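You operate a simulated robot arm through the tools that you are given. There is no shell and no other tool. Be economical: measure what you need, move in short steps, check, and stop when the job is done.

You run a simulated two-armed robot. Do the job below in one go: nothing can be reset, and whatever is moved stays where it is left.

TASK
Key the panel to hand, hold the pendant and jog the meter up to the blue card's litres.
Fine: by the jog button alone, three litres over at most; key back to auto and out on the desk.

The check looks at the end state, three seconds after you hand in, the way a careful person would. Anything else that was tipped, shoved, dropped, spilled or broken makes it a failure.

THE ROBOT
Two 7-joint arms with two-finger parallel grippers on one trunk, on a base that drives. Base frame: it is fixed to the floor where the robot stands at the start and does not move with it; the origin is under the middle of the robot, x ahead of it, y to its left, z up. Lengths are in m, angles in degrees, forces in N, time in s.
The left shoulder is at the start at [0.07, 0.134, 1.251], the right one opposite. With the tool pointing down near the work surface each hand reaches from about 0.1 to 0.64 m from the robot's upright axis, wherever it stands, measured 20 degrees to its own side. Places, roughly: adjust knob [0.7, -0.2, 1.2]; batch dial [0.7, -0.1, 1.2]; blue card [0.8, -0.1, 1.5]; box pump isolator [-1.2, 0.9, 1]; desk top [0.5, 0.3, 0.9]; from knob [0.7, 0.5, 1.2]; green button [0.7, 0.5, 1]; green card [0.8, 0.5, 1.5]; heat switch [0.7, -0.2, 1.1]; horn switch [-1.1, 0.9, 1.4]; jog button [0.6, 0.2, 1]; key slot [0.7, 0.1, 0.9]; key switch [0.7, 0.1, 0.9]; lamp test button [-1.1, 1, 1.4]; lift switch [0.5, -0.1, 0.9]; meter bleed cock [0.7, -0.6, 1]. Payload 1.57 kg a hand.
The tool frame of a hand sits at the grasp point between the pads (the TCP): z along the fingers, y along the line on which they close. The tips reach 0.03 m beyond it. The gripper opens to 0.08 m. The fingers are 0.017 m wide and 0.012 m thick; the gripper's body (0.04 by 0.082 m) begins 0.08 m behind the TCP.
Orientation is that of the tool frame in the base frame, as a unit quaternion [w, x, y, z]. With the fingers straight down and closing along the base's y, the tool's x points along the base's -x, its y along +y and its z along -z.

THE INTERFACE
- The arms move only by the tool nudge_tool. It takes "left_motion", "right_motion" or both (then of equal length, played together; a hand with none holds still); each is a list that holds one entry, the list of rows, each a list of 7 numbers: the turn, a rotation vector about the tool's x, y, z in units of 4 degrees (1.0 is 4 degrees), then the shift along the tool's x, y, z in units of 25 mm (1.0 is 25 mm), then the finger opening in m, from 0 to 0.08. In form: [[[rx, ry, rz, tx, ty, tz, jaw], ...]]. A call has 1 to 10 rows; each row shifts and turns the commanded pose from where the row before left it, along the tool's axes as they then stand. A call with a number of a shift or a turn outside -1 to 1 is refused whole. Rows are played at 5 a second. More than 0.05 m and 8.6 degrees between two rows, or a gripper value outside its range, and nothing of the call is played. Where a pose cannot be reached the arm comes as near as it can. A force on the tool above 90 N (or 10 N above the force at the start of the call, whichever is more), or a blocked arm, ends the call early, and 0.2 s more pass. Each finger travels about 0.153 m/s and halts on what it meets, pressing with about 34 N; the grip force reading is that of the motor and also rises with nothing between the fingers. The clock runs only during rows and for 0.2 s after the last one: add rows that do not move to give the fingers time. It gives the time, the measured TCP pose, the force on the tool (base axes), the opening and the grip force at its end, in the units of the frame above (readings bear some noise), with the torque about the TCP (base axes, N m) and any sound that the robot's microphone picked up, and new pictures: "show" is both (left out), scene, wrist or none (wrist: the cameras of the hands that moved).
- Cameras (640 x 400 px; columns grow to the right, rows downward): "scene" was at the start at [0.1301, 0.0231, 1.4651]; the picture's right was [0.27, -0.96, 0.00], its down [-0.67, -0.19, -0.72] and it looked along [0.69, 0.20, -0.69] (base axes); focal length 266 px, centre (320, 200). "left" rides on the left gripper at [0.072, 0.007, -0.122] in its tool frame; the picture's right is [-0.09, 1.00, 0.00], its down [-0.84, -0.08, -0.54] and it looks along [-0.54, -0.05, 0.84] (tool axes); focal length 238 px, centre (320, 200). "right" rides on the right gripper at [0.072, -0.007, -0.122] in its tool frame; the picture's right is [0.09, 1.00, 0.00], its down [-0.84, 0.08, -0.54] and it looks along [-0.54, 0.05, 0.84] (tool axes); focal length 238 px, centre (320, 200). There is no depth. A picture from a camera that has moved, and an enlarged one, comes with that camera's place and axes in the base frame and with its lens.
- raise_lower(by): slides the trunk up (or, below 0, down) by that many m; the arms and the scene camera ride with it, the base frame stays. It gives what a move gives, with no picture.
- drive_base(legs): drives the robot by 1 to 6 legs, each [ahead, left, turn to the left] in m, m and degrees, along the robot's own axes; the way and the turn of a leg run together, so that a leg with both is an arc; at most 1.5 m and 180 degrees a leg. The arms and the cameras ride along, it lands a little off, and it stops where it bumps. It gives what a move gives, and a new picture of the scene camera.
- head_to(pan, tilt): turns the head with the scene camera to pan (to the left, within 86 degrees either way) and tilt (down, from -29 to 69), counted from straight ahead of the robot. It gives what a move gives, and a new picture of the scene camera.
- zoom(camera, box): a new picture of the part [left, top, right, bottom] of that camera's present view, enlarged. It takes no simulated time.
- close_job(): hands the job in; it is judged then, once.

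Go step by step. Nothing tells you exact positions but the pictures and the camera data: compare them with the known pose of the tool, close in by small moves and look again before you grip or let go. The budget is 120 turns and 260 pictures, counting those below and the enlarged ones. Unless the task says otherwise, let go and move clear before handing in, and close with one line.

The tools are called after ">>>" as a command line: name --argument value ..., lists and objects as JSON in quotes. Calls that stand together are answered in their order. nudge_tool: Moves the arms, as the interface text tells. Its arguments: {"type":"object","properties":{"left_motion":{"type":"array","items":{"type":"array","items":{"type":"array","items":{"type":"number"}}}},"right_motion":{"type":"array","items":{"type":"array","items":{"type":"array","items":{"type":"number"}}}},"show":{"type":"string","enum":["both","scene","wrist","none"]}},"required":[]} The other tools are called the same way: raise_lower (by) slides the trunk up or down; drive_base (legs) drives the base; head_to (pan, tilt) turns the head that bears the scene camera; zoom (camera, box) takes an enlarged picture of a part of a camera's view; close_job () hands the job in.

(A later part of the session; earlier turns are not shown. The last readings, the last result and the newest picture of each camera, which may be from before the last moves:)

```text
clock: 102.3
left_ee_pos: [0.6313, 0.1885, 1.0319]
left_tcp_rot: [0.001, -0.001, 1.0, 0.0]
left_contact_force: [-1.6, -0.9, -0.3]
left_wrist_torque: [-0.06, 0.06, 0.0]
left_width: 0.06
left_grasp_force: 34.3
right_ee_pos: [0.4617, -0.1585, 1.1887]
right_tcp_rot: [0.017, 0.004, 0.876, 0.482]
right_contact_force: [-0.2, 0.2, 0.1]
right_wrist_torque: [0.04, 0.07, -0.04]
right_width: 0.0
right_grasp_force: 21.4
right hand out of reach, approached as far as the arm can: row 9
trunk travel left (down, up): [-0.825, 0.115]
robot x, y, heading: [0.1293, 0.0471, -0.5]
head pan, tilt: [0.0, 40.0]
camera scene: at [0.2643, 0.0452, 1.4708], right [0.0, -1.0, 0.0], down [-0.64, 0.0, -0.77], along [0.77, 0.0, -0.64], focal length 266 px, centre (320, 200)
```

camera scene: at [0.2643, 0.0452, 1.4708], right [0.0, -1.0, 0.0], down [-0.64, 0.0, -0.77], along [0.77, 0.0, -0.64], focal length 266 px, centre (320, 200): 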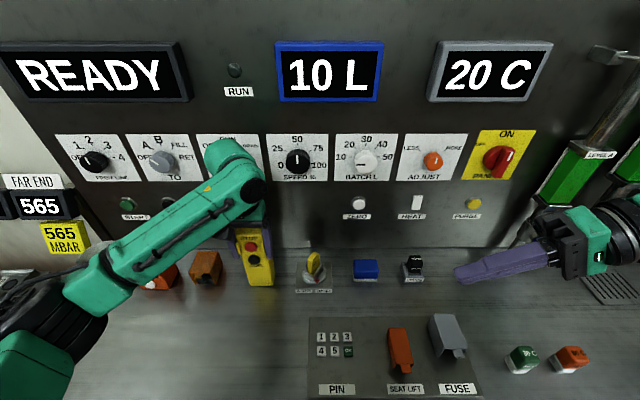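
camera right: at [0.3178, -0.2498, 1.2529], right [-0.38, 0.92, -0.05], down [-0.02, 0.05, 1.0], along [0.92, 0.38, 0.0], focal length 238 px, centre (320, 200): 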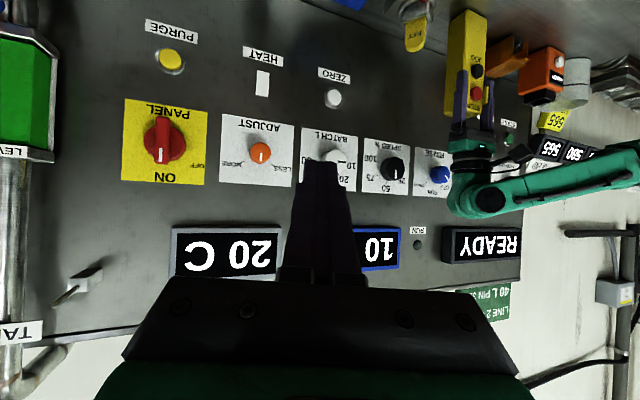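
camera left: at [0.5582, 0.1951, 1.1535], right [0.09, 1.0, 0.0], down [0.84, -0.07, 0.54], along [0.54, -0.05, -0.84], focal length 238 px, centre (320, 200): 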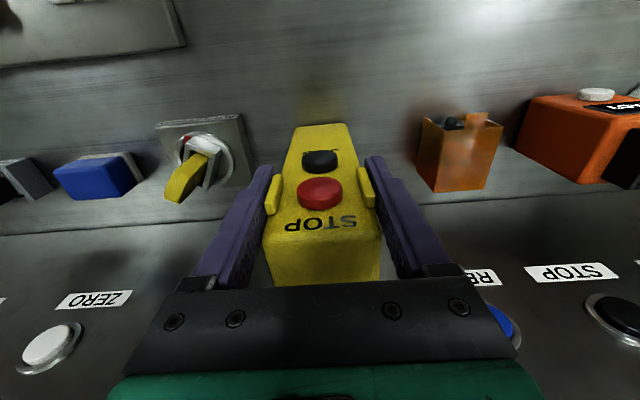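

Roll works (57°). Now moving toward the pendant along the finger direction, part way first.

>>> nudge_tool --right_motion '[[[0, 0, 0, -0.28, 0.04, 0.95, 0.0], [0, 0, 0, -0.28, 0.04, 0.95, 0.0], [0, 0, 0, -0.28, 0.04, 0.95, 0.0], [0, 0, 0, -0.28, 0.04, 0.95, 0.0], [0, 0, 0, -0.28, 0.04, 0.95, 0.0], [0, 0, 0, -0.28, 0.04, 0.95, 0.0], [0, 0, 0, -0.28, 0.04, 0.95, 0.0], [0, 0, 0, -0.28, 0.04, 0.95, 0.0], [0, 0, 0, -0.28, 0.04, 0.95, 0.0], [0, 0, 0, 0, 0, 0, 0.0]]]' --show "both"

```text
clock: 104.5
left_ee_pos: [0.6311, 0.1888, 1.0309]
left_tcp_rot: [0.001, -0.002, 1.0, 0.0]
left_contact_force: [-0.8, 0.3, -0.5]
left_wrist_torque: [0.0, -0.01, 0.01]
left_width: 0.0599
left_grasp_force: 33.9
right_ee_pos: [0.5315, 0.0252, 1.0824]
right_tcp_rot: [0.016, 0.003, 0.876, 0.482]
right_contact_force: [-1.0, 0.2, -1.1]
right_wrist_torque: [0.0, -0.01, 0.01]
right_width: 0.0
right_grasp_force: 21.2
trunk travel left (down, up): [-0.825, 0.115]
robot x, y, heading: [0.1294, 0.0404, -0.3]
head pan, tilt: [0.0, 40.0]
camera scene: at [0.2645, 0.0452, 1.4708], right [0.0, -1.0, 0.0], down [-0.64, 0.0, -0.77], along [0.77, 0.0, -0.64], focal length 266 px, centre (320, 200)
camera right: at [0.4562, -0.08, 1.1404], right [-0.1, 0.53, 0.84], down [0.82, -0.44, 0.37], along [0.57, 0.72, -0.39], focal length 238 px, centre (320, 200)
```

scene: 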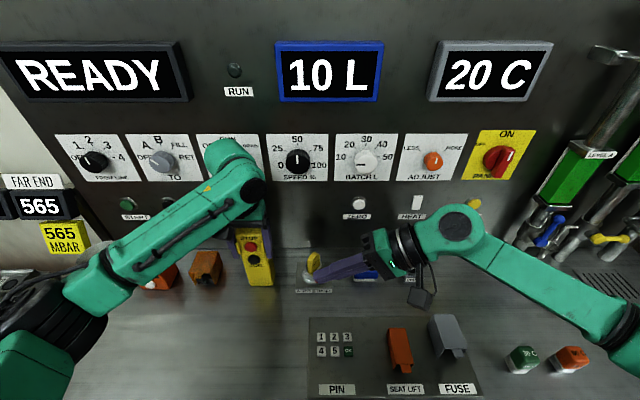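
right: 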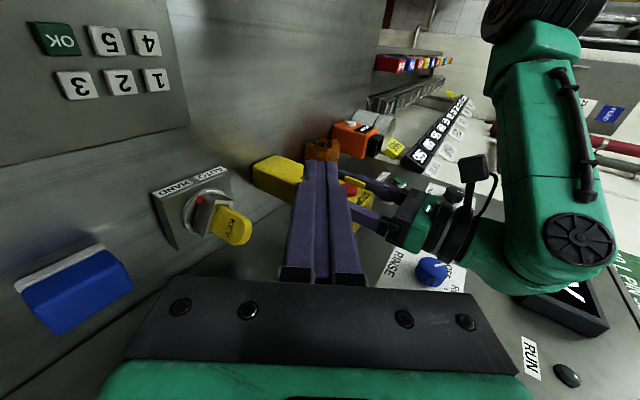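

>>> nudge_tool --right_motion '[[[0, 0, 0, -0.16, 0.05, 0.96, 0.0], [0, 0, 0, -0.16, 0.05, 0.96, 0.0], [0, 0, 0, -0.16, 0.05, 0.96, 0.0], [0, 0, 0, -0.16, 0.05, 0.96, 0.0], [0, 0, 0, -0.16, 0.05, 0.96, 0.0], [0, 0, 0, -0.16, 0.05, 0.96, 0.0], [0, -1, 0, -0.16, 0.05, 0.96, 0.0], [0, -1, 0, 0, 0, 0, 0.0], [0, -1, 0, 0, 0, 0, 0.0], [0, 0, 0, 0, 0, 0, 0.0]]]' --show "both"

>>> zoom --camera "scene" --box '[210, 200, 340, 300]'

>>> zoom --camera "left" --box '[200, 80, 440, 280]'

```text
clock: 106.7
left_ee_pos: [0.6306, 0.1893, 1.0305]
left_tcp_rot: [0.001, -0.001, 1.0, 0.0]
left_contact_force: [-0.1, -0.6, 0.8]
left_wrist_torque: [0.01, -0.04, 0.05]
left_width: 0.0597
left_grasp_force: 33.5
right_ee_pos: [0.5659, 0.1702, 1.0017]
right_tcp_rot: [0.108, 0.054, 0.869, 0.48]
right_contact_force: [0.9, 0.2, -0.7]
right_wrist_torque: [0.03, 0.01, -0.02]
right_width: 0.0001
right_grasp_force: 21.4
trunk travel left (down, up): [-0.825, 0.115]
robot x, y, heading: [0.1297, 0.043, -0.2]
head pan, tilt: [0.0, 40.0]
camera scene: at [0.2645, 0.0454, 1.4708], right [0.0, -1.0, 0.0], down [-0.64, 0.0, -0.77], along [0.77, 0.0, -0.64], focal length 266 px, centre (320, 200)
camera right: at [0.4676, 0.0806, 1.0485], right [-0.1, 0.55, 0.83], down [0.68, -0.57, 0.46], along [0.72, 0.61, -0.32], focal length 238 px, centre (320, 200)
```

scene: 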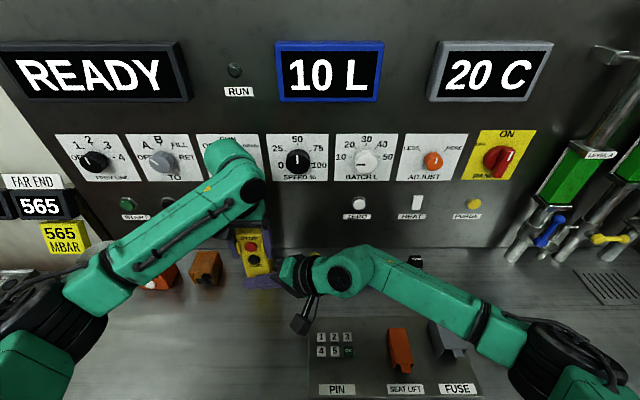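
right: 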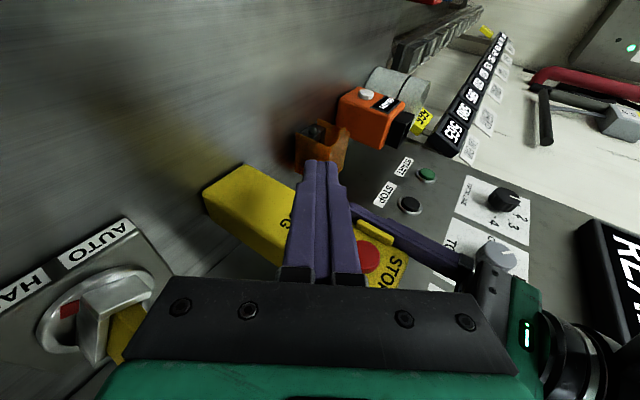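

```text
4.00 times, centred on (275, 250) of scene
camera zoom: at [0.2645, 0.0454, 1.4708], right [0.0, -1.0, 0.0], down [-0.64, 0.0, -0.77], along [0.77, 0.0, -0.64], focal length 1062 px, centre (500, 0)
```

zoom: 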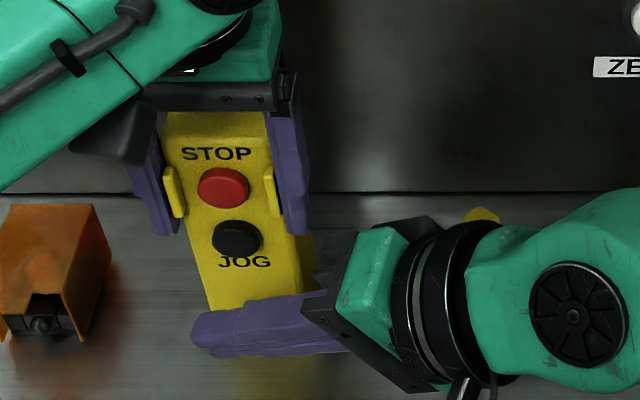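

```text
2.00 times, centred on (320, 180) of left
camera zoom: at [0.5583, 0.1955, 1.1535], right [0.09, 1.0, 0.0], down [0.84, -0.07, 0.54], along [0.54, -0.05, -0.84], focal length 477 px, centre (320, 240)
```

zoom: 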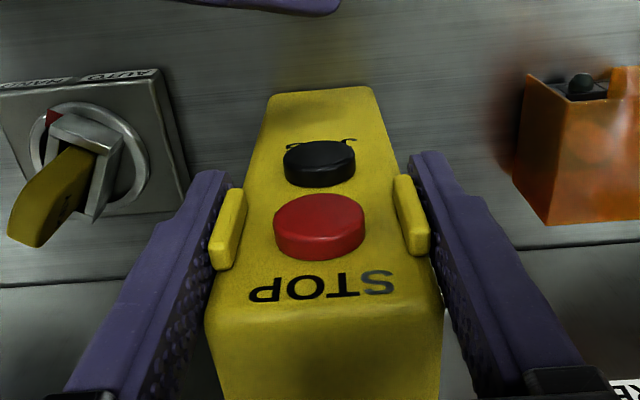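

The JOG cap face triangulates to (0.622, 0.189, 1.000). I'll tilt the fingertip a bit further forward, raise it about 1 cm and come to ~13 mm in front of JOG.

>>> nudge_tool --right_motion '[[[0, -1, 0, 0, 0, 0, 0.0], [0, -1, 0, 0, 0, 0, 0.0], [0, 0, 0, -0.48, 0.2, 0.1, 0.0], [0, 0, 0, -0.48, 0.2, 0.1, 0.0], [0, 0, 0, 0, 0, 0, 0.0]]]' --show "wrist"

>>> zoom --camera "scene" --box '[210, 200, 340, 300]'

>>> zoom --camera "left" --box '[200, 80, 440, 280]'

```text
clock: 107.9
left_ee_pos: [0.6304, 0.188, 1.0306]
left_tcp_rot: [0.001, -0.002, 1.0, 0.0]
left_contact_force: [-1.1, -0.6, -0.4]
left_wrist_torque: [0.02, 0.02, 0.0]
left_width: 0.0598
left_grasp_force: 34.3
right_ee_pos: [0.5904, 0.1729, 1.0109]
right_tcp_rot: [0.169, 0.088, 0.86, 0.474]
right_contact_force: [-0.3, -0.7, 0.3]
right_wrist_torque: [0.03, -0.03, 0.01]
right_width: 0.0001
right_grasp_force: 21.2
trunk travel left (down, up): [-0.825, 0.115]
robot x, y, heading: [0.1295, 0.0469, -0.3]
head pan, tilt: [0.0, 40.0]
camera right: at [0.4783, 0.0943, 1.0508], right [-0.09, 0.56, 0.82], down [0.57, -0.64, 0.51], along [0.81, 0.52, -0.26], focal length 238 px, centre (320, 200)
```

right: 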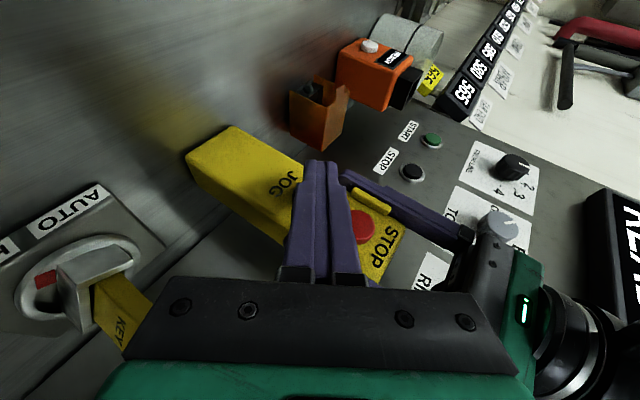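

```text
4.00 times, centred on (275, 250) of scene
camera zoom: at [0.2642, 0.0454, 1.4708], right [0.0, -1.0, 0.0], down [-0.64, 0.0, -0.77], along [0.77, 0.0, -0.64], focal length 1062 px, centre (500, 0)
```

zoom: 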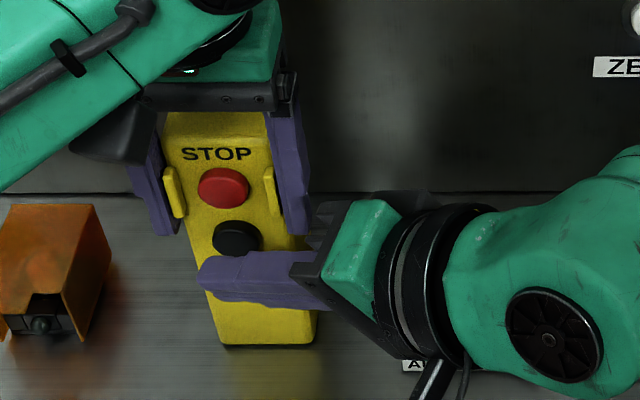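

```text
2.00 times, centred on (320, 180) of left
camera zoom: at [0.558, 0.1955, 1.1535], right [0.09, 1.0, 0.0], down [0.84, -0.07, 0.54], along [0.54, -0.05, -0.84], focal length 477 px, centre (320, 240)
```

zoom: 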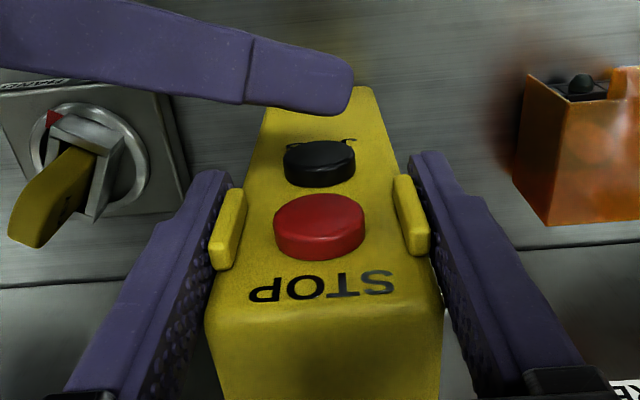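

>>> nudge_tool --right_motion '[[[0, 0, 0, -0.19, 0, 0.075, 0.0], [0, 0, 0, -0.11, 0, 0.045, 0.0]]]' --show "scene"

>>> zoom --camera "left" --box '[200, 80, 440, 280]'

```text
clock: 108.5
left_ee_pos: [0.6312, 0.1883, 1.0313]
left_tcp_rot: [0.001, -0.002, 1.0, 0.0]
left_contact_force: [-0.3, -0.2, -0.8]
left_wrist_torque: [0.02, 0.08, -0.01]
left_width: 0.0597
left_grasp_force: 33.9
right_ee_pos: [0.5981, 0.173, 1.0118]
right_tcp_rot: [0.168, 0.087, 0.86, 0.474]
right_contact_force: [0.3, 0.1, -0.7]
right_wrist_torque: [-0.01, 0.03, 0.0]
right_width: 0.0001
right_grasp_force: 21.4
trunk travel left (down, up): [-0.825, 0.115]
robot x, y, heading: [0.1296, 0.047, -0.2]
head pan, tilt: [0.0, 40.0]
camera scene: at [0.2642, 0.0454, 1.4708], right [0.0, -1.0, 0.0], down [-0.64, 0.0, -0.77], along [0.77, 0.0, -0.64], focal length 266 px, centre (320, 200)
```

scene: 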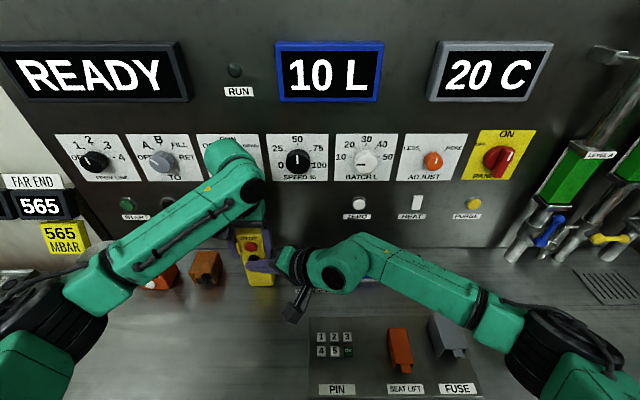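

```text
2.00 times, centred on (320, 180) of left
camera zoom: at [0.558, 0.1955, 1.1535], right [0.09, 1.0, 0.0], down [0.84, -0.07, 0.54], along [0.54, -0.05, -0.84], focal length 477 px, centre (320, 240)
```

zoom: 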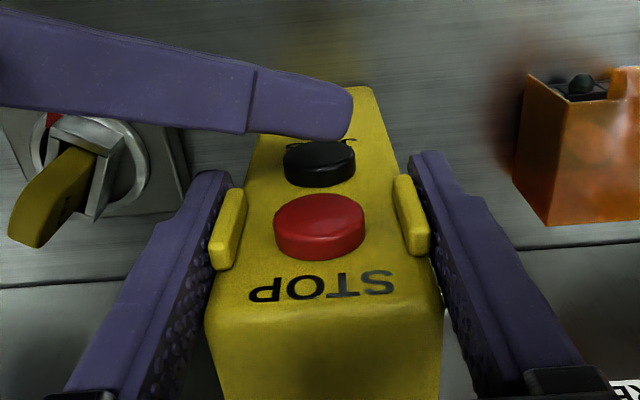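

>>> nudge_tool --right_motion '[[[0, 0, 0, -0.11, 0, 0.045, 0.0], [0, 0, 0, -0.075, 0, 0.03, 0.0]]]' --show "scene"

>>> zoom --camera "left" --box '[200, 80, 440, 280]'

```text
clock: 109.1
left_ee_pos: [0.6309, 0.1881, 1.0308]
left_tcp_rot: [0.001, -0.002, 1.0, 0.0]
left_contact_force: [-0.6, -0.8, -0.2]
left_wrist_torque: [0.03, 0.1, 0.04]
left_width: 0.0599
left_grasp_force: 34.1
right_ee_pos: [0.6029, 0.1729, 1.0122]
right_tcp_rot: [0.169, 0.088, 0.859, 0.474]
right_contact_force: [0.0, -0.5, -0.2]
right_wrist_torque: [0.01, 0.0, -0.02]
right_width: 0.0
right_grasp_force: 21.6
trunk travel left (down, up): [-0.825, 0.115]
robot x, y, heading: [0.1274, 0.0469, -0.1]
head pan, tilt: [0.0, 40.0]
camera scene: at [0.2642, 0.0454, 1.4708], right [0.0, -1.0, 0.0], down [-0.64, 0.0, -0.77], along [0.77, 0.0, -0.64], focal length 266 px, centre (320, 200)
```

scene: 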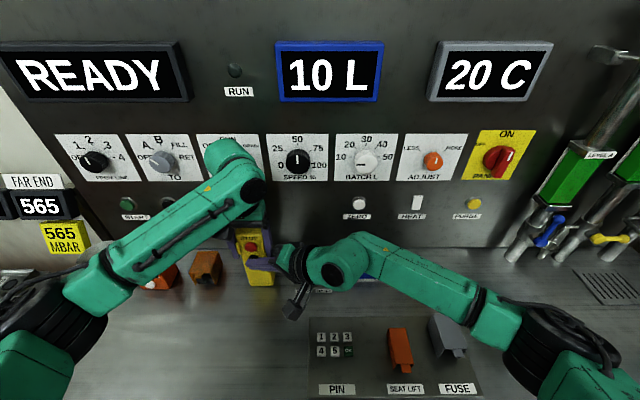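

```text
2.00 times, centred on (320, 180) of left
camera zoom: at [0.558, 0.1955, 1.1535], right [0.09, 1.0, 0.0], down [0.84, -0.07, 0.54], along [0.54, -0.05, -0.84], focal length 477 px, centre (320, 240)
```

zoom: 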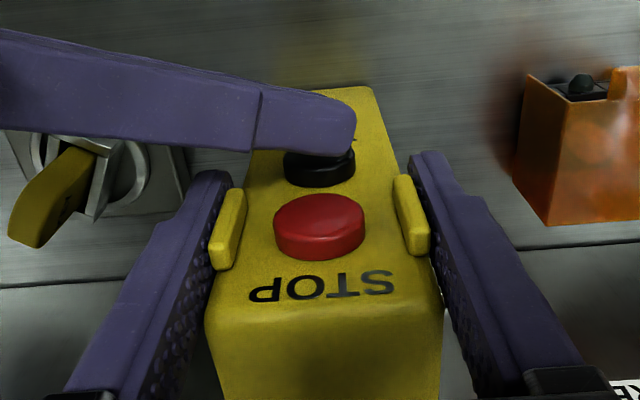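

>>> nudge_tool --right_motion '[[[0, 0, 0, -0.074, 0, 0.03, 0.0]]]' --show "none"

>>> nudge_tool --right_motion '[[[0, 0, 0, -0.074, 0, 0.03, 0.0]]]' --show "scene"

```text
clock: 109.5
left_ee_pos: [0.6301, 0.1882, 1.0302]
left_tcp_rot: [0.0, -0.001, 1.0, 0.0]
left_contact_force: [-0.4, 0.6, 0.7]
left_wrist_torque: [0.01, 0.06, 0.0]
left_width: 0.0597
left_grasp_force: 33.6
right_ee_pos: [0.6052, 0.1743, 1.0113]
right_tcp_rot: [0.169, 0.086, 0.86, 0.474]
right_contact_force: [-0.2, -0.4, -0.1]
right_wrist_torque: [0.0, 0.0, 0.03]
right_width: 0.0
right_grasp_force: 21.1
trunk travel left (down, up): [-0.825, 0.115]
robot x, y, heading: [0.1302, 0.0463, -0.2]
head pan, tilt: [0.0, 40.0]
```

```text
clock: 109.9
left_ee_pos: [0.6306, 0.1888, 1.0316]
left_tcp_rot: [0.0, -0.002, 1.0, 0.0]
left_contact_force: [0.5, -1.0, 0.4]
left_wrist_torque: [0.04, 0.13, -0.03]
left_width: 0.0595
left_grasp_force: 33.5
right_ee_pos: [0.6067, 0.1732, 1.0108]
right_tcp_rot: [0.167, 0.087, 0.86, 0.475]
right_contact_force: [-1.5, 0.6, 0.0]
right_wrist_torque: [-0.01, 0.04, 0.03]
right_width: 0.0
right_grasp_force: 20.9
trunk travel left (down, up): [-0.825, 0.115]
robot x, y, heading: [0.1267, 0.0466, -0.3]
head pan, tilt: [0.0, 40.0]
camera scene: at [0.2644, 0.0454, 1.4708], right [0.0, -1.0, 0.0], down [-0.64, 0.0, -0.77], along [0.77, 0.0, -0.64], focal length 266 px, centre (320, 200)
```

scene: 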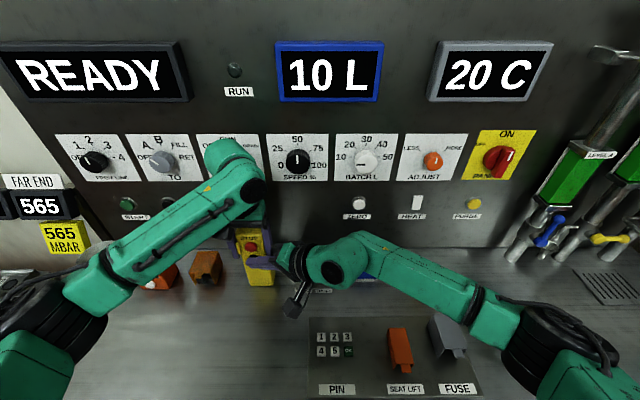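

>>> nudge_tool --right_motion '[[[0, 0, 0, -0.074, 0, 0.03, 0.0]]]' --show "scene"

>>> zoom --camera "left" --box '[200, 80, 440, 280]'

```text
clock: 110.3
left_ee_pos: [0.631, 0.1871, 1.0322]
left_tcp_rot: [0.001, -0.001, 1.0, 0.0]
left_contact_force: [2.4, -0.8, 0.1]
left_wrist_torque: [0.02, 0.11, 0.01]
left_width: 0.06
left_grasp_force: 33.9
right_ee_pos: [0.6084, 0.172, 1.01]
right_tcp_rot: [0.168, 0.088, 0.86, 0.474]
right_contact_force: [-2.4, -0.2, 2.1]
right_wrist_torque: [0.01, 0.04, 0.08]
right_width: 0.0001
right_grasp_force: 21.0
trunk travel left (down, up): [-0.825, 0.115]
robot x, y, heading: [0.1282, 0.045, -0.2]
head pan, tilt: [0.0, 40.0]
heard: click
camera scene: at [0.2644, 0.0454, 1.4708], right [0.0, -1.0, 0.0], down [-0.64, 0.0, -0.77], along [0.77, 0.0, -0.64], focal length 266 px, centre (320, 200)
```

scene: 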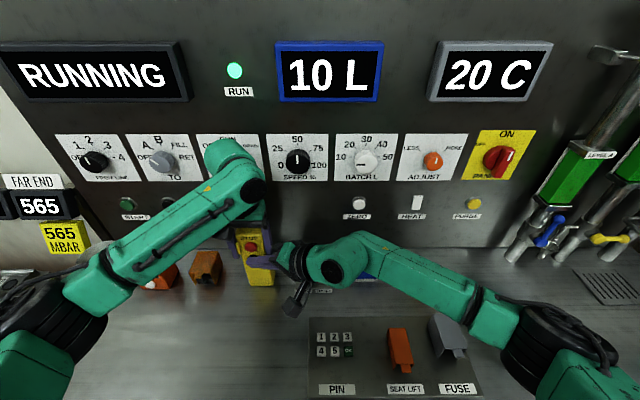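

```text
2.00 times, centred on (320, 180) of left
camera zoom: at [0.5582, 0.1954, 1.1535], right [0.09, 1.0, 0.0], down [0.84, -0.07, 0.54], along [0.54, -0.05, -0.84], focal length 477 px, centre (320, 240)
```

zoom: 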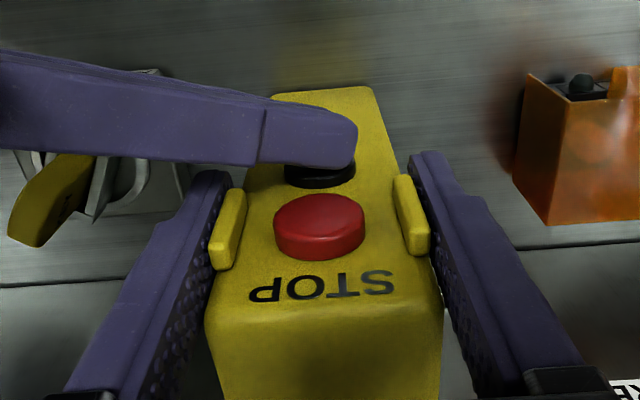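

RUNNING, with a click and the RUN lamp lit: the jog works. I'll hold still for a second and measure the litre rate.

>>> nudge_tool --right_motion '[[[0, 0, 0, 0, 0, 0, 0.0], [0, 0, 0, 0, 0, 0, 0.0], [0, 0, 0, 0, 0, 0, 0.0]]]' --show "scene"

```text
clock: 111.1
left_ee_pos: [0.6307, 0.1883, 1.0316]
left_tcp_rot: [0.0, -0.002, 1.0, 0.0]
left_contact_force: [3.2, -0.8, -0.1]
left_wrist_torque: [0.05, -0.04, 0.0]
left_width: 0.0598
left_grasp_force: 34.5
right_ee_pos: [0.607, 0.1729, 1.0116]
right_tcp_rot: [0.168, 0.086, 0.86, 0.474]
right_contact_force: [-2.7, 0.1, 0.9]
right_wrist_torque: [0.02, 0.05, 0.08]
right_width: 0.0
right_grasp_force: 21.3
trunk travel left (down, up): [-0.825, 0.115]
robot x, y, heading: [0.1302, 0.0428, -0.4]
head pan, tilt: [0.0, 40.0]
camera scene: at [0.2645, 0.0454, 1.4708], right [0.0, -1.0, 0.0], down [-0.64, 0.0, -0.77], along [0.77, 0.0, -0.64], focal length 266 px, centre (320, 200)
```

scene: 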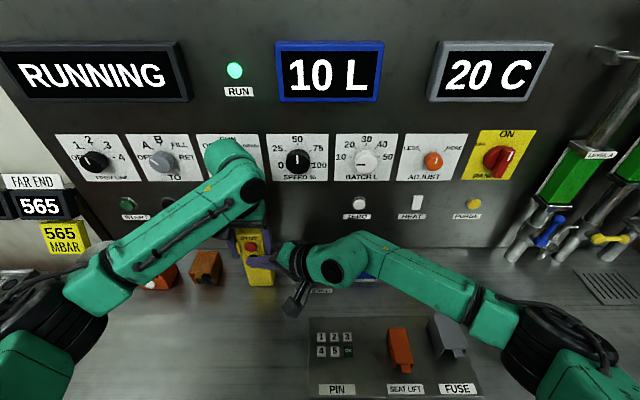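

>>> nudge_tool --right_motion '[[[0, 0, 0, 0, 0, 0, 0.0], [0, 0, 0, 0, 0, 0, 0.0], [0, 0, 0, 0, 0, 0, 0.0], [0, 0, 0, 0, 0, 0, 0.0], [0, 0, 0, 0, 0, 0, 0.0]]]' --show "scene"

```text
clock: 112.3
left_ee_pos: [0.631, 0.1883, 1.0304]
left_tcp_rot: [0.001, -0.002, 1.0, 0.0]
left_contact_force: [2.5, -0.6, -0.1]
left_wrist_torque: [-0.01, -0.07, 0.03]
left_width: 0.0598
left_grasp_force: 33.9
right_ee_pos: [0.6091, 0.1733, 1.0113]
right_tcp_rot: [0.168, 0.087, 0.86, 0.475]
right_contact_force: [-2.5, 0.5, 0.1]
right_wrist_torque: [0.06, 0.04, 0.06]
right_width: 0.0
right_grasp_force: 21.4
trunk travel left (down, up): [-0.825, 0.115]
robot x, y, heading: [0.1312, 0.0444, -0.3]
head pan, tilt: [0.0, 40.0]
camera scene: at [0.2645, 0.0454, 1.4708], right [0.0, -1.0, 0.0], down [-0.64, 0.0, -0.77], along [0.77, 0.0, -0.64], focal length 266 px, centre (320, 200)
```

scene: 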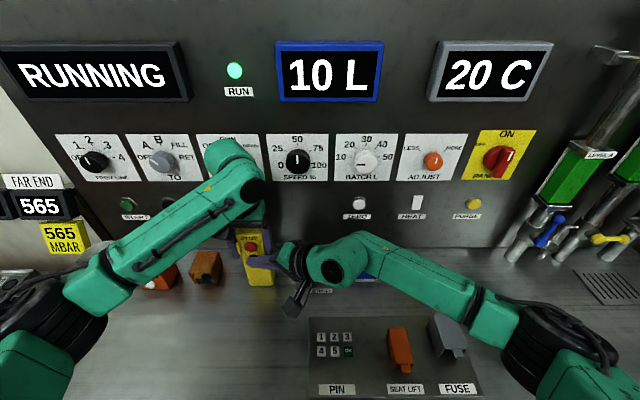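

The display still reads 10 L after 2 s. Before more time passes I'll check (no clock cost) details of the displays and the gauges at right.

>>> zoom --camera "scene" --box '[400, 20, 640, 300]'

>>> zoom --camera "scene" --box '[200, 20, 420, 190]'

```text
1.43 times, centred on (520, 160) of scene
camera zoom: at [0.2645, 0.0454, 1.4708], right [0.0, -1.0, 0.0], down [-0.64, 0.0, -0.77], along [0.77, 0.0, -0.64], focal length 379 px, centre (34, 257)
```

zoom: 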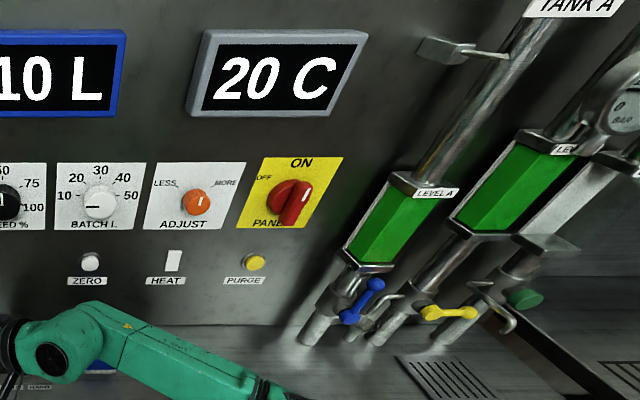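

```text
2.35 times, centred on (310, 105) of scene
camera zoom: at [0.2645, 0.0454, 1.4708], right [0.0, -1.0, 0.0], down [-0.64, 0.0, -0.77], along [0.77, 0.0, -0.64], focal length 625 px, centre (344, 424)
```

zoom: 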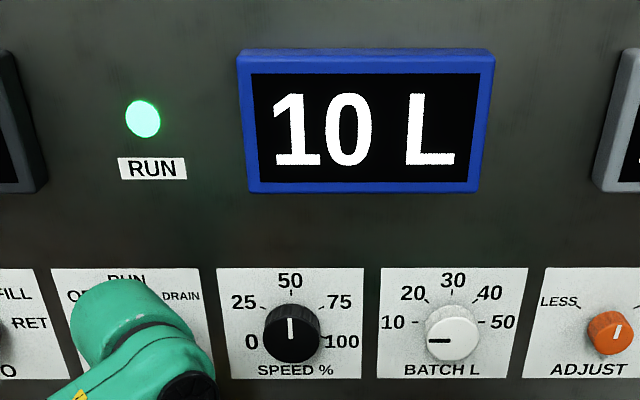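

>>> nudge_tool --right_motion '[[[0, 0, 0, 0, 0, 0, 0.0], [0, 0, 0, 0, 0, 0, 0.0], [0, 0, 0, 0, 0, 0, 0.0], [0, 0, 0, 0, 0, 0, 0.0], [0, 0, 0, 0, 0, 0, 0.0], [0, 0, 0, 0, 0, 0, 0.0], [0, 0, 0, 0, 0, 0, 0.0], [0, 0, 0, 0, 0, 0, 0.0]]]' --show "scene"

```text
clock: 114.1
left_ee_pos: [0.6311, 0.188, 1.0301]
left_tcp_rot: [0.001, -0.001, 1.0, 0.0]
left_contact_force: [3.5, -0.4, 0.9]
left_wrist_torque: [-0.06, -0.11, -0.05]
left_width: 0.0596
left_grasp_force: 34.3
right_ee_pos: [0.6079, 0.1727, 1.0107]
right_tcp_rot: [0.168, 0.087, 0.86, 0.475]
right_contact_force: [-3.7, 0.4, 0.0]
right_wrist_torque: [-0.02, 0.05, 0.08]
right_width: 0.0001
right_grasp_force: 20.9
trunk travel left (down, up): [-0.825, 0.115]
robot x, y, heading: [0.1288, 0.0467, -0.2]
head pan, tilt: [0.0, 40.0]
camera scene: at [0.2645, 0.0453, 1.4708], right [0.0, -1.0, 0.0], down [-0.64, 0.0, -0.77], along [0.77, 0.0, -0.64], focal length 266 px, centre (320, 200)
```

scene: 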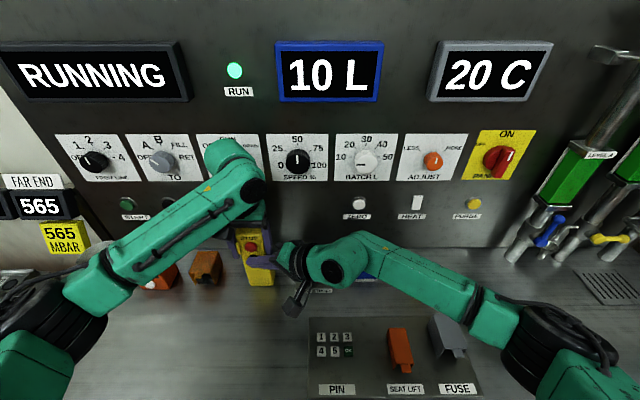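

Four seconds of RUNNING with no count shown. I'll release JOG briefly and see what the display does.

>>> nudge_tool --right_motion '[[[0, 0, 0, 0.22, 0, -0.09, 0.0], [0, 0, 0, 0, 0, 0, 0.0]]]' --show "scene"

```text
clock: 114.7
left_ee_pos: [0.6313, 0.1876, 1.0315]
left_tcp_rot: [0.001, -0.002, 1.0, 0.0]
left_contact_force: [1.4, 0.5, 1.3]
left_wrist_torque: [-0.07, -0.17, 0.01]
left_width: 0.06
left_grasp_force: 33.9
right_ee_pos: [0.6027, 0.1728, 1.0101]
right_tcp_rot: [0.167, 0.089, 0.86, 0.474]
right_contact_force: [-0.5, 0.5, -0.7]
right_wrist_torque: [-0.04, -0.02, 0.01]
right_width: 0.0001
right_grasp_force: 21.4
trunk travel left (down, up): [-0.825, 0.115]
robot x, y, heading: [0.1285, 0.0455, -0.2]
head pan, tilt: [0.0, 40.0]
camera scene: at [0.2645, 0.0453, 1.4708], right [0.0, -1.0, 0.0], down [-0.64, 0.0, -0.77], along [0.77, 0.0, -0.64], focal length 266 px, centre (320, 200)
```

scene: 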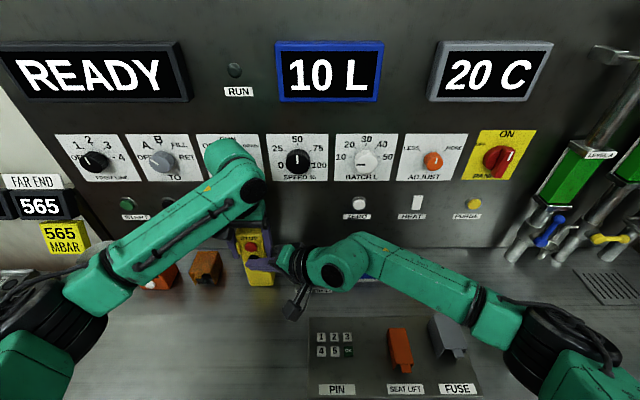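

>>> nudge_tool --right_motion '[[[0, 0, 0, -0.22, 0, 0.09, 0.0], [0, 0, 0, 0, 0, 0, 0.0], [0, 0, 0, 0, 0, 0, 0.0], [0, 0, 0, 0, 0, 0, 0.0], [0, 0, 0, 0, 0, 0, 0.0], [0, 0, 0, 0, 0, 0, 0.0], [0, 0, 0, 0, 0, 0, 0.0], [0, 0, 0, 0, 0, 0, 0.0], [0, 0, 0, 0, 0, 0, 0.0], [0, 0, 0, 0, 0, 0, 0.0]]]' --show "scene"

>>> nudge_tool --right_motion '[[[0, 0, 0, 0, 0, 0, 0.0], [0, 0, 0, 0, 0, 0, 0.0], [0, 0, 0, 0, 0, 0, 0.0], [0, 0, 0, 0, 0, 0, 0.0], [0, 0, 0, 0, 0, 0, 0.0], [0, 0, 0, 0, 0, 0, 0.0], [0, 0, 0, 0, 0, 0, 0.0], [0, 0, 0, 0, 0, 0, 0.0], [0, 0, 0, 0, 0, 0, 0.0], [0, 0, 0, 0, 0, 0, 0.0]]]' --show "scene"

```text
clock: 116.9
left_ee_pos: [0.6309, 0.1884, 1.0315]
left_tcp_rot: [0.001, -0.002, 1.0, 0.001]
left_contact_force: [2.7, -1.5, 0.6]
left_wrist_torque: [-0.01, 0.01, -0.02]
left_width: 0.0596
left_grasp_force: 33.7
right_ee_pos: [0.6093, 0.1725, 1.0116]
right_tcp_rot: [0.168, 0.087, 0.86, 0.474]
right_contact_force: [-2.6, 0.7, -0.7]
right_wrist_torque: [-0.01, 0.03, 0.07]
right_width: 0.0001
right_grasp_force: 21.4
trunk travel left (down, up): [-0.825, 0.115]
robot x, y, heading: [0.1289, 0.0469, -0.2]
head pan, tilt: [0.0, 40.0]
heard: click
camera scene: at [0.2644, 0.0454, 1.4708], right [0.0, -1.0, 0.0], down [-0.64, 0.0, -0.77], along [0.77, 0.0, -0.64], focal length 266 px, centre (320, 200)
```

scene: 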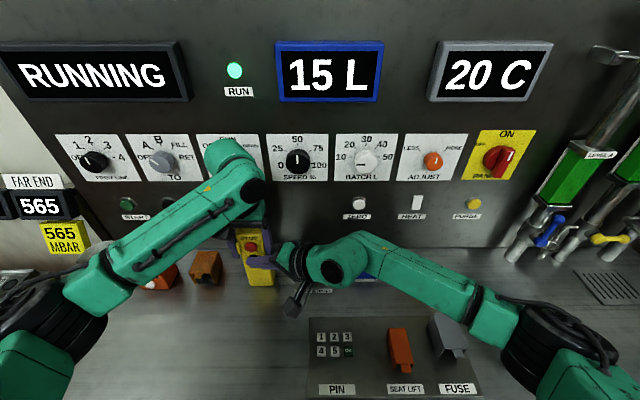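

```text
clock: 119.1
left_ee_pos: [0.6313, 0.1867, 1.0313]
left_tcp_rot: [0.001, -0.002, 1.0, 0.001]
left_contact_force: [2.7, -0.4, 0.1]
left_wrist_torque: [-0.04, -0.04, -0.03]
left_width: 0.06
left_grasp_force: 33.7
right_ee_pos: [0.6083, 0.1721, 1.0095]
right_tcp_rot: [0.168, 0.089, 0.86, 0.474]
right_contact_force: [-3.0, -0.4, 0.3]
right_wrist_torque: [-0.02, 0.04, 0.04]
right_width: 0.0
right_grasp_force: 21.6
trunk travel left (down, up): [-0.825, 0.115]
robot x, y, heading: [0.1268, 0.0486, -0.4]
head pan, tilt: [0.0, 40.0]
camera scene: at [0.2644, 0.0453, 1.4708], right [0.0, -1.0, 0.0], down [-0.64, 0.0, -0.77], along [0.77, 0.0, -0.64], focal length 266 px, centre (320, 200)
```

scene: 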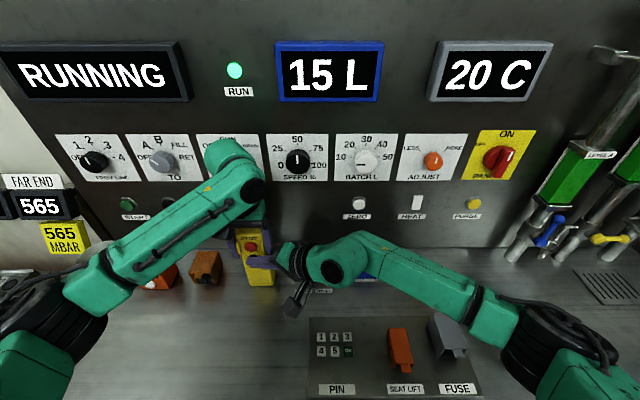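

The meter now shows 15: it updates in 5-litre steps. I'll time the next step finely to learn the true rate.

>>> nudge_tool --right_motion '[[[0, 0, 0, 0, 0, 0, 0.0], [0, 0, 0, 0, 0, 0, 0.0]]]' --show "scene"

>>> zoom --camera "scene" --box '[270, 30, 390, 110]'

```text
clock: 119.7
left_ee_pos: [0.6308, 0.1885, 1.0306]
left_tcp_rot: [0.001, -0.002, 1.0, -0.001]
left_contact_force: [3.1, 0.4, 0.2]
left_wrist_torque: [-0.04, -0.02, -0.03]
left_width: 0.06
left_grasp_force: 33.7
right_ee_pos: [0.609, 0.1733, 1.0108]
right_tcp_rot: [0.168, 0.088, 0.86, 0.473]
right_contact_force: [-3.8, 0.4, -0.1]
right_wrist_torque: [-0.03, 0.05, 0.05]
right_width: 0.0
right_grasp_force: 21.6
trunk travel left (down, up): [-0.825, 0.115]
robot x, y, heading: [0.1277, 0.0435, -0.3]
head pan, tilt: [0.0, 40.0]
camera scene: at [0.2644, 0.0453, 1.4708], right [0.0, -1.0, 0.0], down [-0.64, 0.0, -0.77], along [0.77, 0.0, -0.64], focal length 266 px, centre (320, 200)
```

scene: 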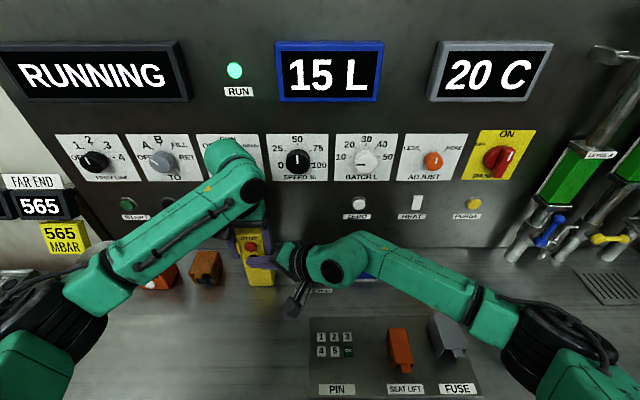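

```text
5.00 times, centred on (330, 70) of scene
camera zoom: at [0.2644, 0.0453, 1.4708], right [0.0, -1.0, 0.0], down [-0.64, 0.0, -0.77], along [0.77, 0.0, -0.64], focal length 1327 px, centre (270, 850)
```

zoom: 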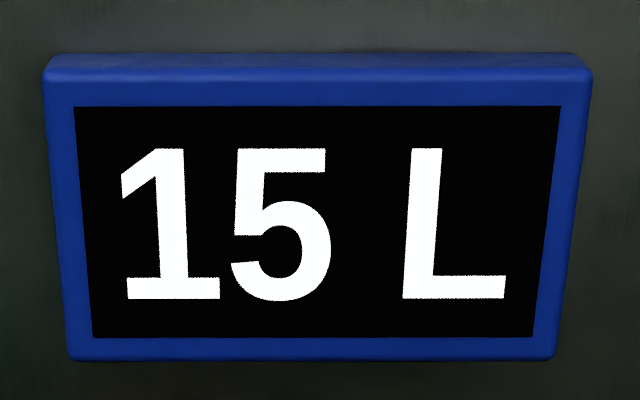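

>>> nudge_tool --right_motion '[[[0, 0, 0, 0, 0, 0, 0.0], [0, 0, 0, 0, 0, 0, 0.0]]]' --show "scene"

```text
clock: 120.3
left_ee_pos: [0.6308, 0.1884, 1.0313]
left_tcp_rot: [0.001, -0.002, 1.0, 0.0]
left_contact_force: [3.0, 1.6, -0.4]
left_wrist_torque: [-0.01, -0.01, -0.05]
left_width: 0.0598
left_grasp_force: 34.8
right_ee_pos: [0.6089, 0.1735, 1.0105]
right_tcp_rot: [0.167, 0.087, 0.86, 0.474]
right_contact_force: [-3.0, -0.4, 0.9]
right_wrist_torque: [0.0, 0.03, 0.04]
right_width: 0.0
right_grasp_force: 21.2
trunk travel left (down, up): [-0.825, 0.115]
robot x, y, heading: [0.1266, 0.0463, -0.1]
head pan, tilt: [0.0, 40.0]
camera scene: at [0.2644, 0.0453, 1.4708], right [0.0, -1.0, 0.0], down [-0.64, 0.0, -0.77], along [0.77, 0.0, -0.64], focal length 266 px, centre (320, 200)
```

scene: 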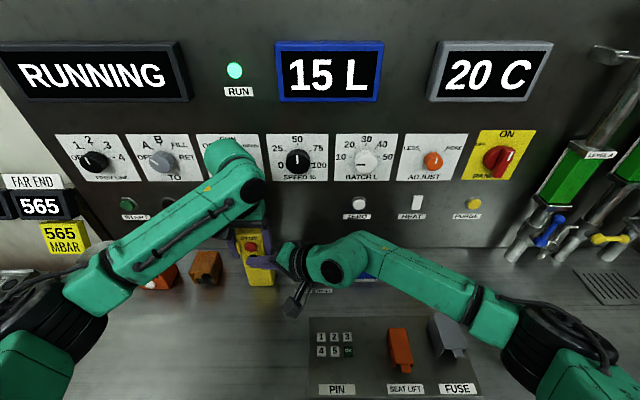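

>>> nudge_tool --right_motion '[[[0, 0, 0, 0, 0, 0, 0.0], [0, 0, 0, 0, 0, 0, 0.0]]]' --show "scene"

```text
clock: 120.9
left_ee_pos: [0.6309, 0.1884, 1.0303]
left_tcp_rot: [0.001, -0.002, 1.0, 0.001]
left_contact_force: [1.9, 0.2, -0.7]
left_wrist_torque: [0.01, 0.0, -0.01]
left_width: 0.0595
left_grasp_force: 34.2
right_ee_pos: [0.6083, 0.1738, 1.0119]
right_tcp_rot: [0.168, 0.087, 0.86, 0.474]
right_contact_force: [-4.0, -0.5, 0.2]
right_wrist_torque: [0.04, 0.0, 0.07]
right_width: 0.0
right_grasp_force: 21.4
trunk travel left (down, up): [-0.825, 0.115]
robot x, y, heading: [0.1279, 0.0468, -0.1]
head pan, tilt: [0.0, 40.0]
camera scene: at [0.2644, 0.0453, 1.4708], right [0.0, -1.0, 0.0], down [-0.64, 0.0, -0.77], along [0.77, 0.0, -0.64], focal length 266 px, centre (320, 200)
```

scene: 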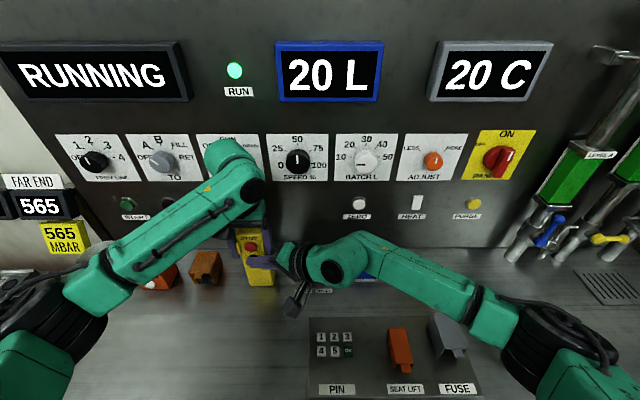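

20 L shows: timings (≈4.8 s per 5 L from 10) mean the display floors, so the true value is just above 20. Releasing JOG now.

>>> nudge_tool --right_motion '[[[0, 0, 0, 0.4, 0, -0.16, 0.0], [0, 0, 0, 0.6, 0, -0.25, 0.0], [0, 0, 0, 0.6, 0, -0.25, 0.0], [0, 0, 0, 0, 0, 0, 0.0]]]' --show "scene"

```text
clock: 121.9
left_ee_pos: [0.6305, 0.1886, 1.0311]
left_tcp_rot: [0.001, -0.001, 1.0, 0.0]
left_contact_force: [0.5, -0.6, 1.5]
left_wrist_torque: [-0.02, -0.04, 0.02]
left_width: 0.0598
left_grasp_force: 34.3
right_ee_pos: [0.5666, 0.1732, 1.0119]
right_tcp_rot: [0.168, 0.087, 0.86, 0.474]
right_contact_force: [0.2, 0.5, -0.4]
right_wrist_torque: [0.0, 0.01, 0.01]
right_width: 0.0002
right_grasp_force: 21.2
trunk travel left (down, up): [-0.825, 0.115]
robot x, y, heading: [0.1309, 0.0465, -0.2]
head pan, tilt: [0.0, 40.0]
camera scene: at [0.2643, 0.0453, 1.4708], right [0.0, -1.0, 0.0], down [-0.64, 0.0, -0.77], along [0.77, 0.0, -0.64], focal length 266 px, centre (320, 200)
```

scene: 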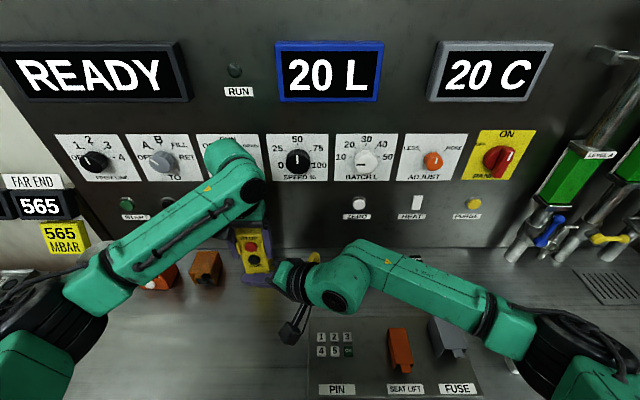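

Released and stopped at READY, 20 L. Now withdraw the right hand, then open the left hand carefully.

>>> nudge_tool --right_motion '[[[0, 0, 0, -0.12, -0.04, -0.98, 0.0], [0, 0, 0, -0.12, -0.04, -0.98, 0.0], [0, 0, 0, -0.12, -0.04, -0.98, 0.0], [0, 0, 0, -0.12, -0.04, -0.98, 0.0], [0, 0, 0, -0.12, -0.04, -0.98, 0.0], [0, 0, 0, -0.12, -0.04, -0.98, 0.0], [0, 0, 0, -0.12, -0.04, -0.98, 0.0], [0, 0, 0, -0.12, -0.04, -0.98, 0.0]]]' --show "none"

>>> nudge_tool --right_motion '[[[0, 0, 0, -0.12, -0.04, -0.98, 0.0], [0, 0, 0, -0.12, -0.04, -0.98, 0.0], [0, 0, 0, -0.12, -0.04, -0.98, 0.0], [0, 0, 0, -0.12, -0.04, -0.98, 0.0], [0, 0, 0, -0.12, -0.04, -0.98, 0.0], [0, 0, 0, -0.12, -0.04, -0.98, 0.0], [0, 0, 0, -0.12, -0.04, -0.98, 0.0], [0, 0, 0, -0.12, -0.04, -0.98, 0.0]]]' --show "none"

>>> nudge_tool --left_motion '[[[0, 0, 0, 0, 0, 0, 0.062], [0, 0, 0, 0, 0, 0, 0.066], [0, 0, 0, 0, 0, 0, 0.073], [0, 0, 0, 0, 0, 0, 0.08], [0, 0, 0, 0, 0, 0, 0.08]]]' --show "both"

```text
clock: 123.7
left_ee_pos: [0.63, 0.1869, 1.0314]
left_tcp_rot: [0.001, -0.001, 1.0, 0.0]
left_contact_force: [-1.1, -0.1, 0.0]
left_wrist_torque: [-0.08, 0.13, -0.04]
left_width: 0.0601
left_grasp_force: 34.0
right_ee_pos: [0.5165, 0.0056, 1.1062]
right_tcp_rot: [0.168, 0.087, 0.86, 0.475]
right_contact_force: [0.8, -0.2, 0.3]
right_wrist_torque: [0.0, 0.01, -0.01]
right_width: 0.0
right_grasp_force: 21.6
trunk travel left (down, up): [-0.825, 0.115]
robot x, y, heading: [0.1294, 0.045, -0.1]
head pan, tilt: [0.0, 40.0]
```

```text
clock: 125.5
left_ee_pos: [0.6306, 0.1876, 1.0319]
left_tcp_rot: [0.001, -0.002, 1.0, 0.0]
left_contact_force: [-0.2, 0.2, 1.1]
left_wrist_torque: [-0.09, -0.01, 0.04]
left_width: 0.0597
left_grasp_force: 33.7
right_ee_pos: [0.4635, -0.1594, 1.1993]
right_tcp_rot: [0.168, 0.087, 0.86, 0.474]
right_contact_force: [0.4, -0.7, 0.0]
right_wrist_torque: [-0.02, 0.0, 0.0]
right_width: 0.0
right_grasp_force: 20.8
trunk travel left (down, up): [-0.825, 0.115]
robot x, y, heading: [0.128, 0.0459, -0.4]
head pan, tilt: [0.0, 40.0]
```

```text
clock: 126.7
left_ee_pos: [0.629, 0.1879, 1.0302]
left_tcp_rot: [0.001, -0.002, 1.0, 0.001]
left_contact_force: [0.1, -0.3, -0.3]
left_wrist_torque: [-0.01, -0.03, 0.0]
left_width: 0.08
left_grasp_force: 0.1
right_ee_pos: [0.464, -0.1584, 1.2005]
right_tcp_rot: [0.168, 0.087, 0.86, 0.474]
right_contact_force: [0.5, 0.5, 0.1]
right_wrist_torque: [-0.02, 0.0, 0.0]
right_width: 0.0001
right_grasp_force: 21.4
trunk travel left (down, up): [-0.825, 0.115]
robot x, y, heading: [0.1308, 0.0451, -0.4]
head pan, tilt: [0.0, 40.0]
camera scene: at [0.2644, 0.0452, 1.4708], right [0.0, -1.0, 0.0], down [-0.64, 0.0, -0.77], along [0.77, 0.0, -0.64], focal length 266 px, centre (320, 200)
camera left: at [0.5581, 0.1953, 1.1535], right [0.09, 1.0, 0.0], down [0.84, -0.07, 0.54], along [0.54, -0.05, -0.84], focal length 238 px, centre (320, 200)
```

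scene: 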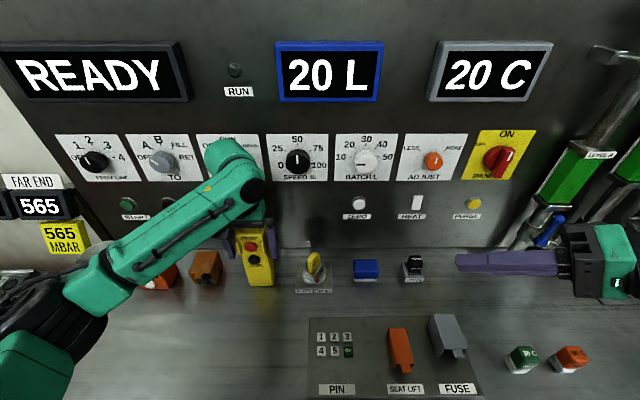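
left: 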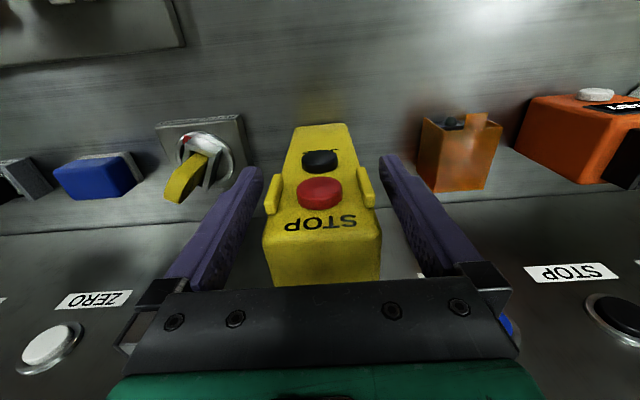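

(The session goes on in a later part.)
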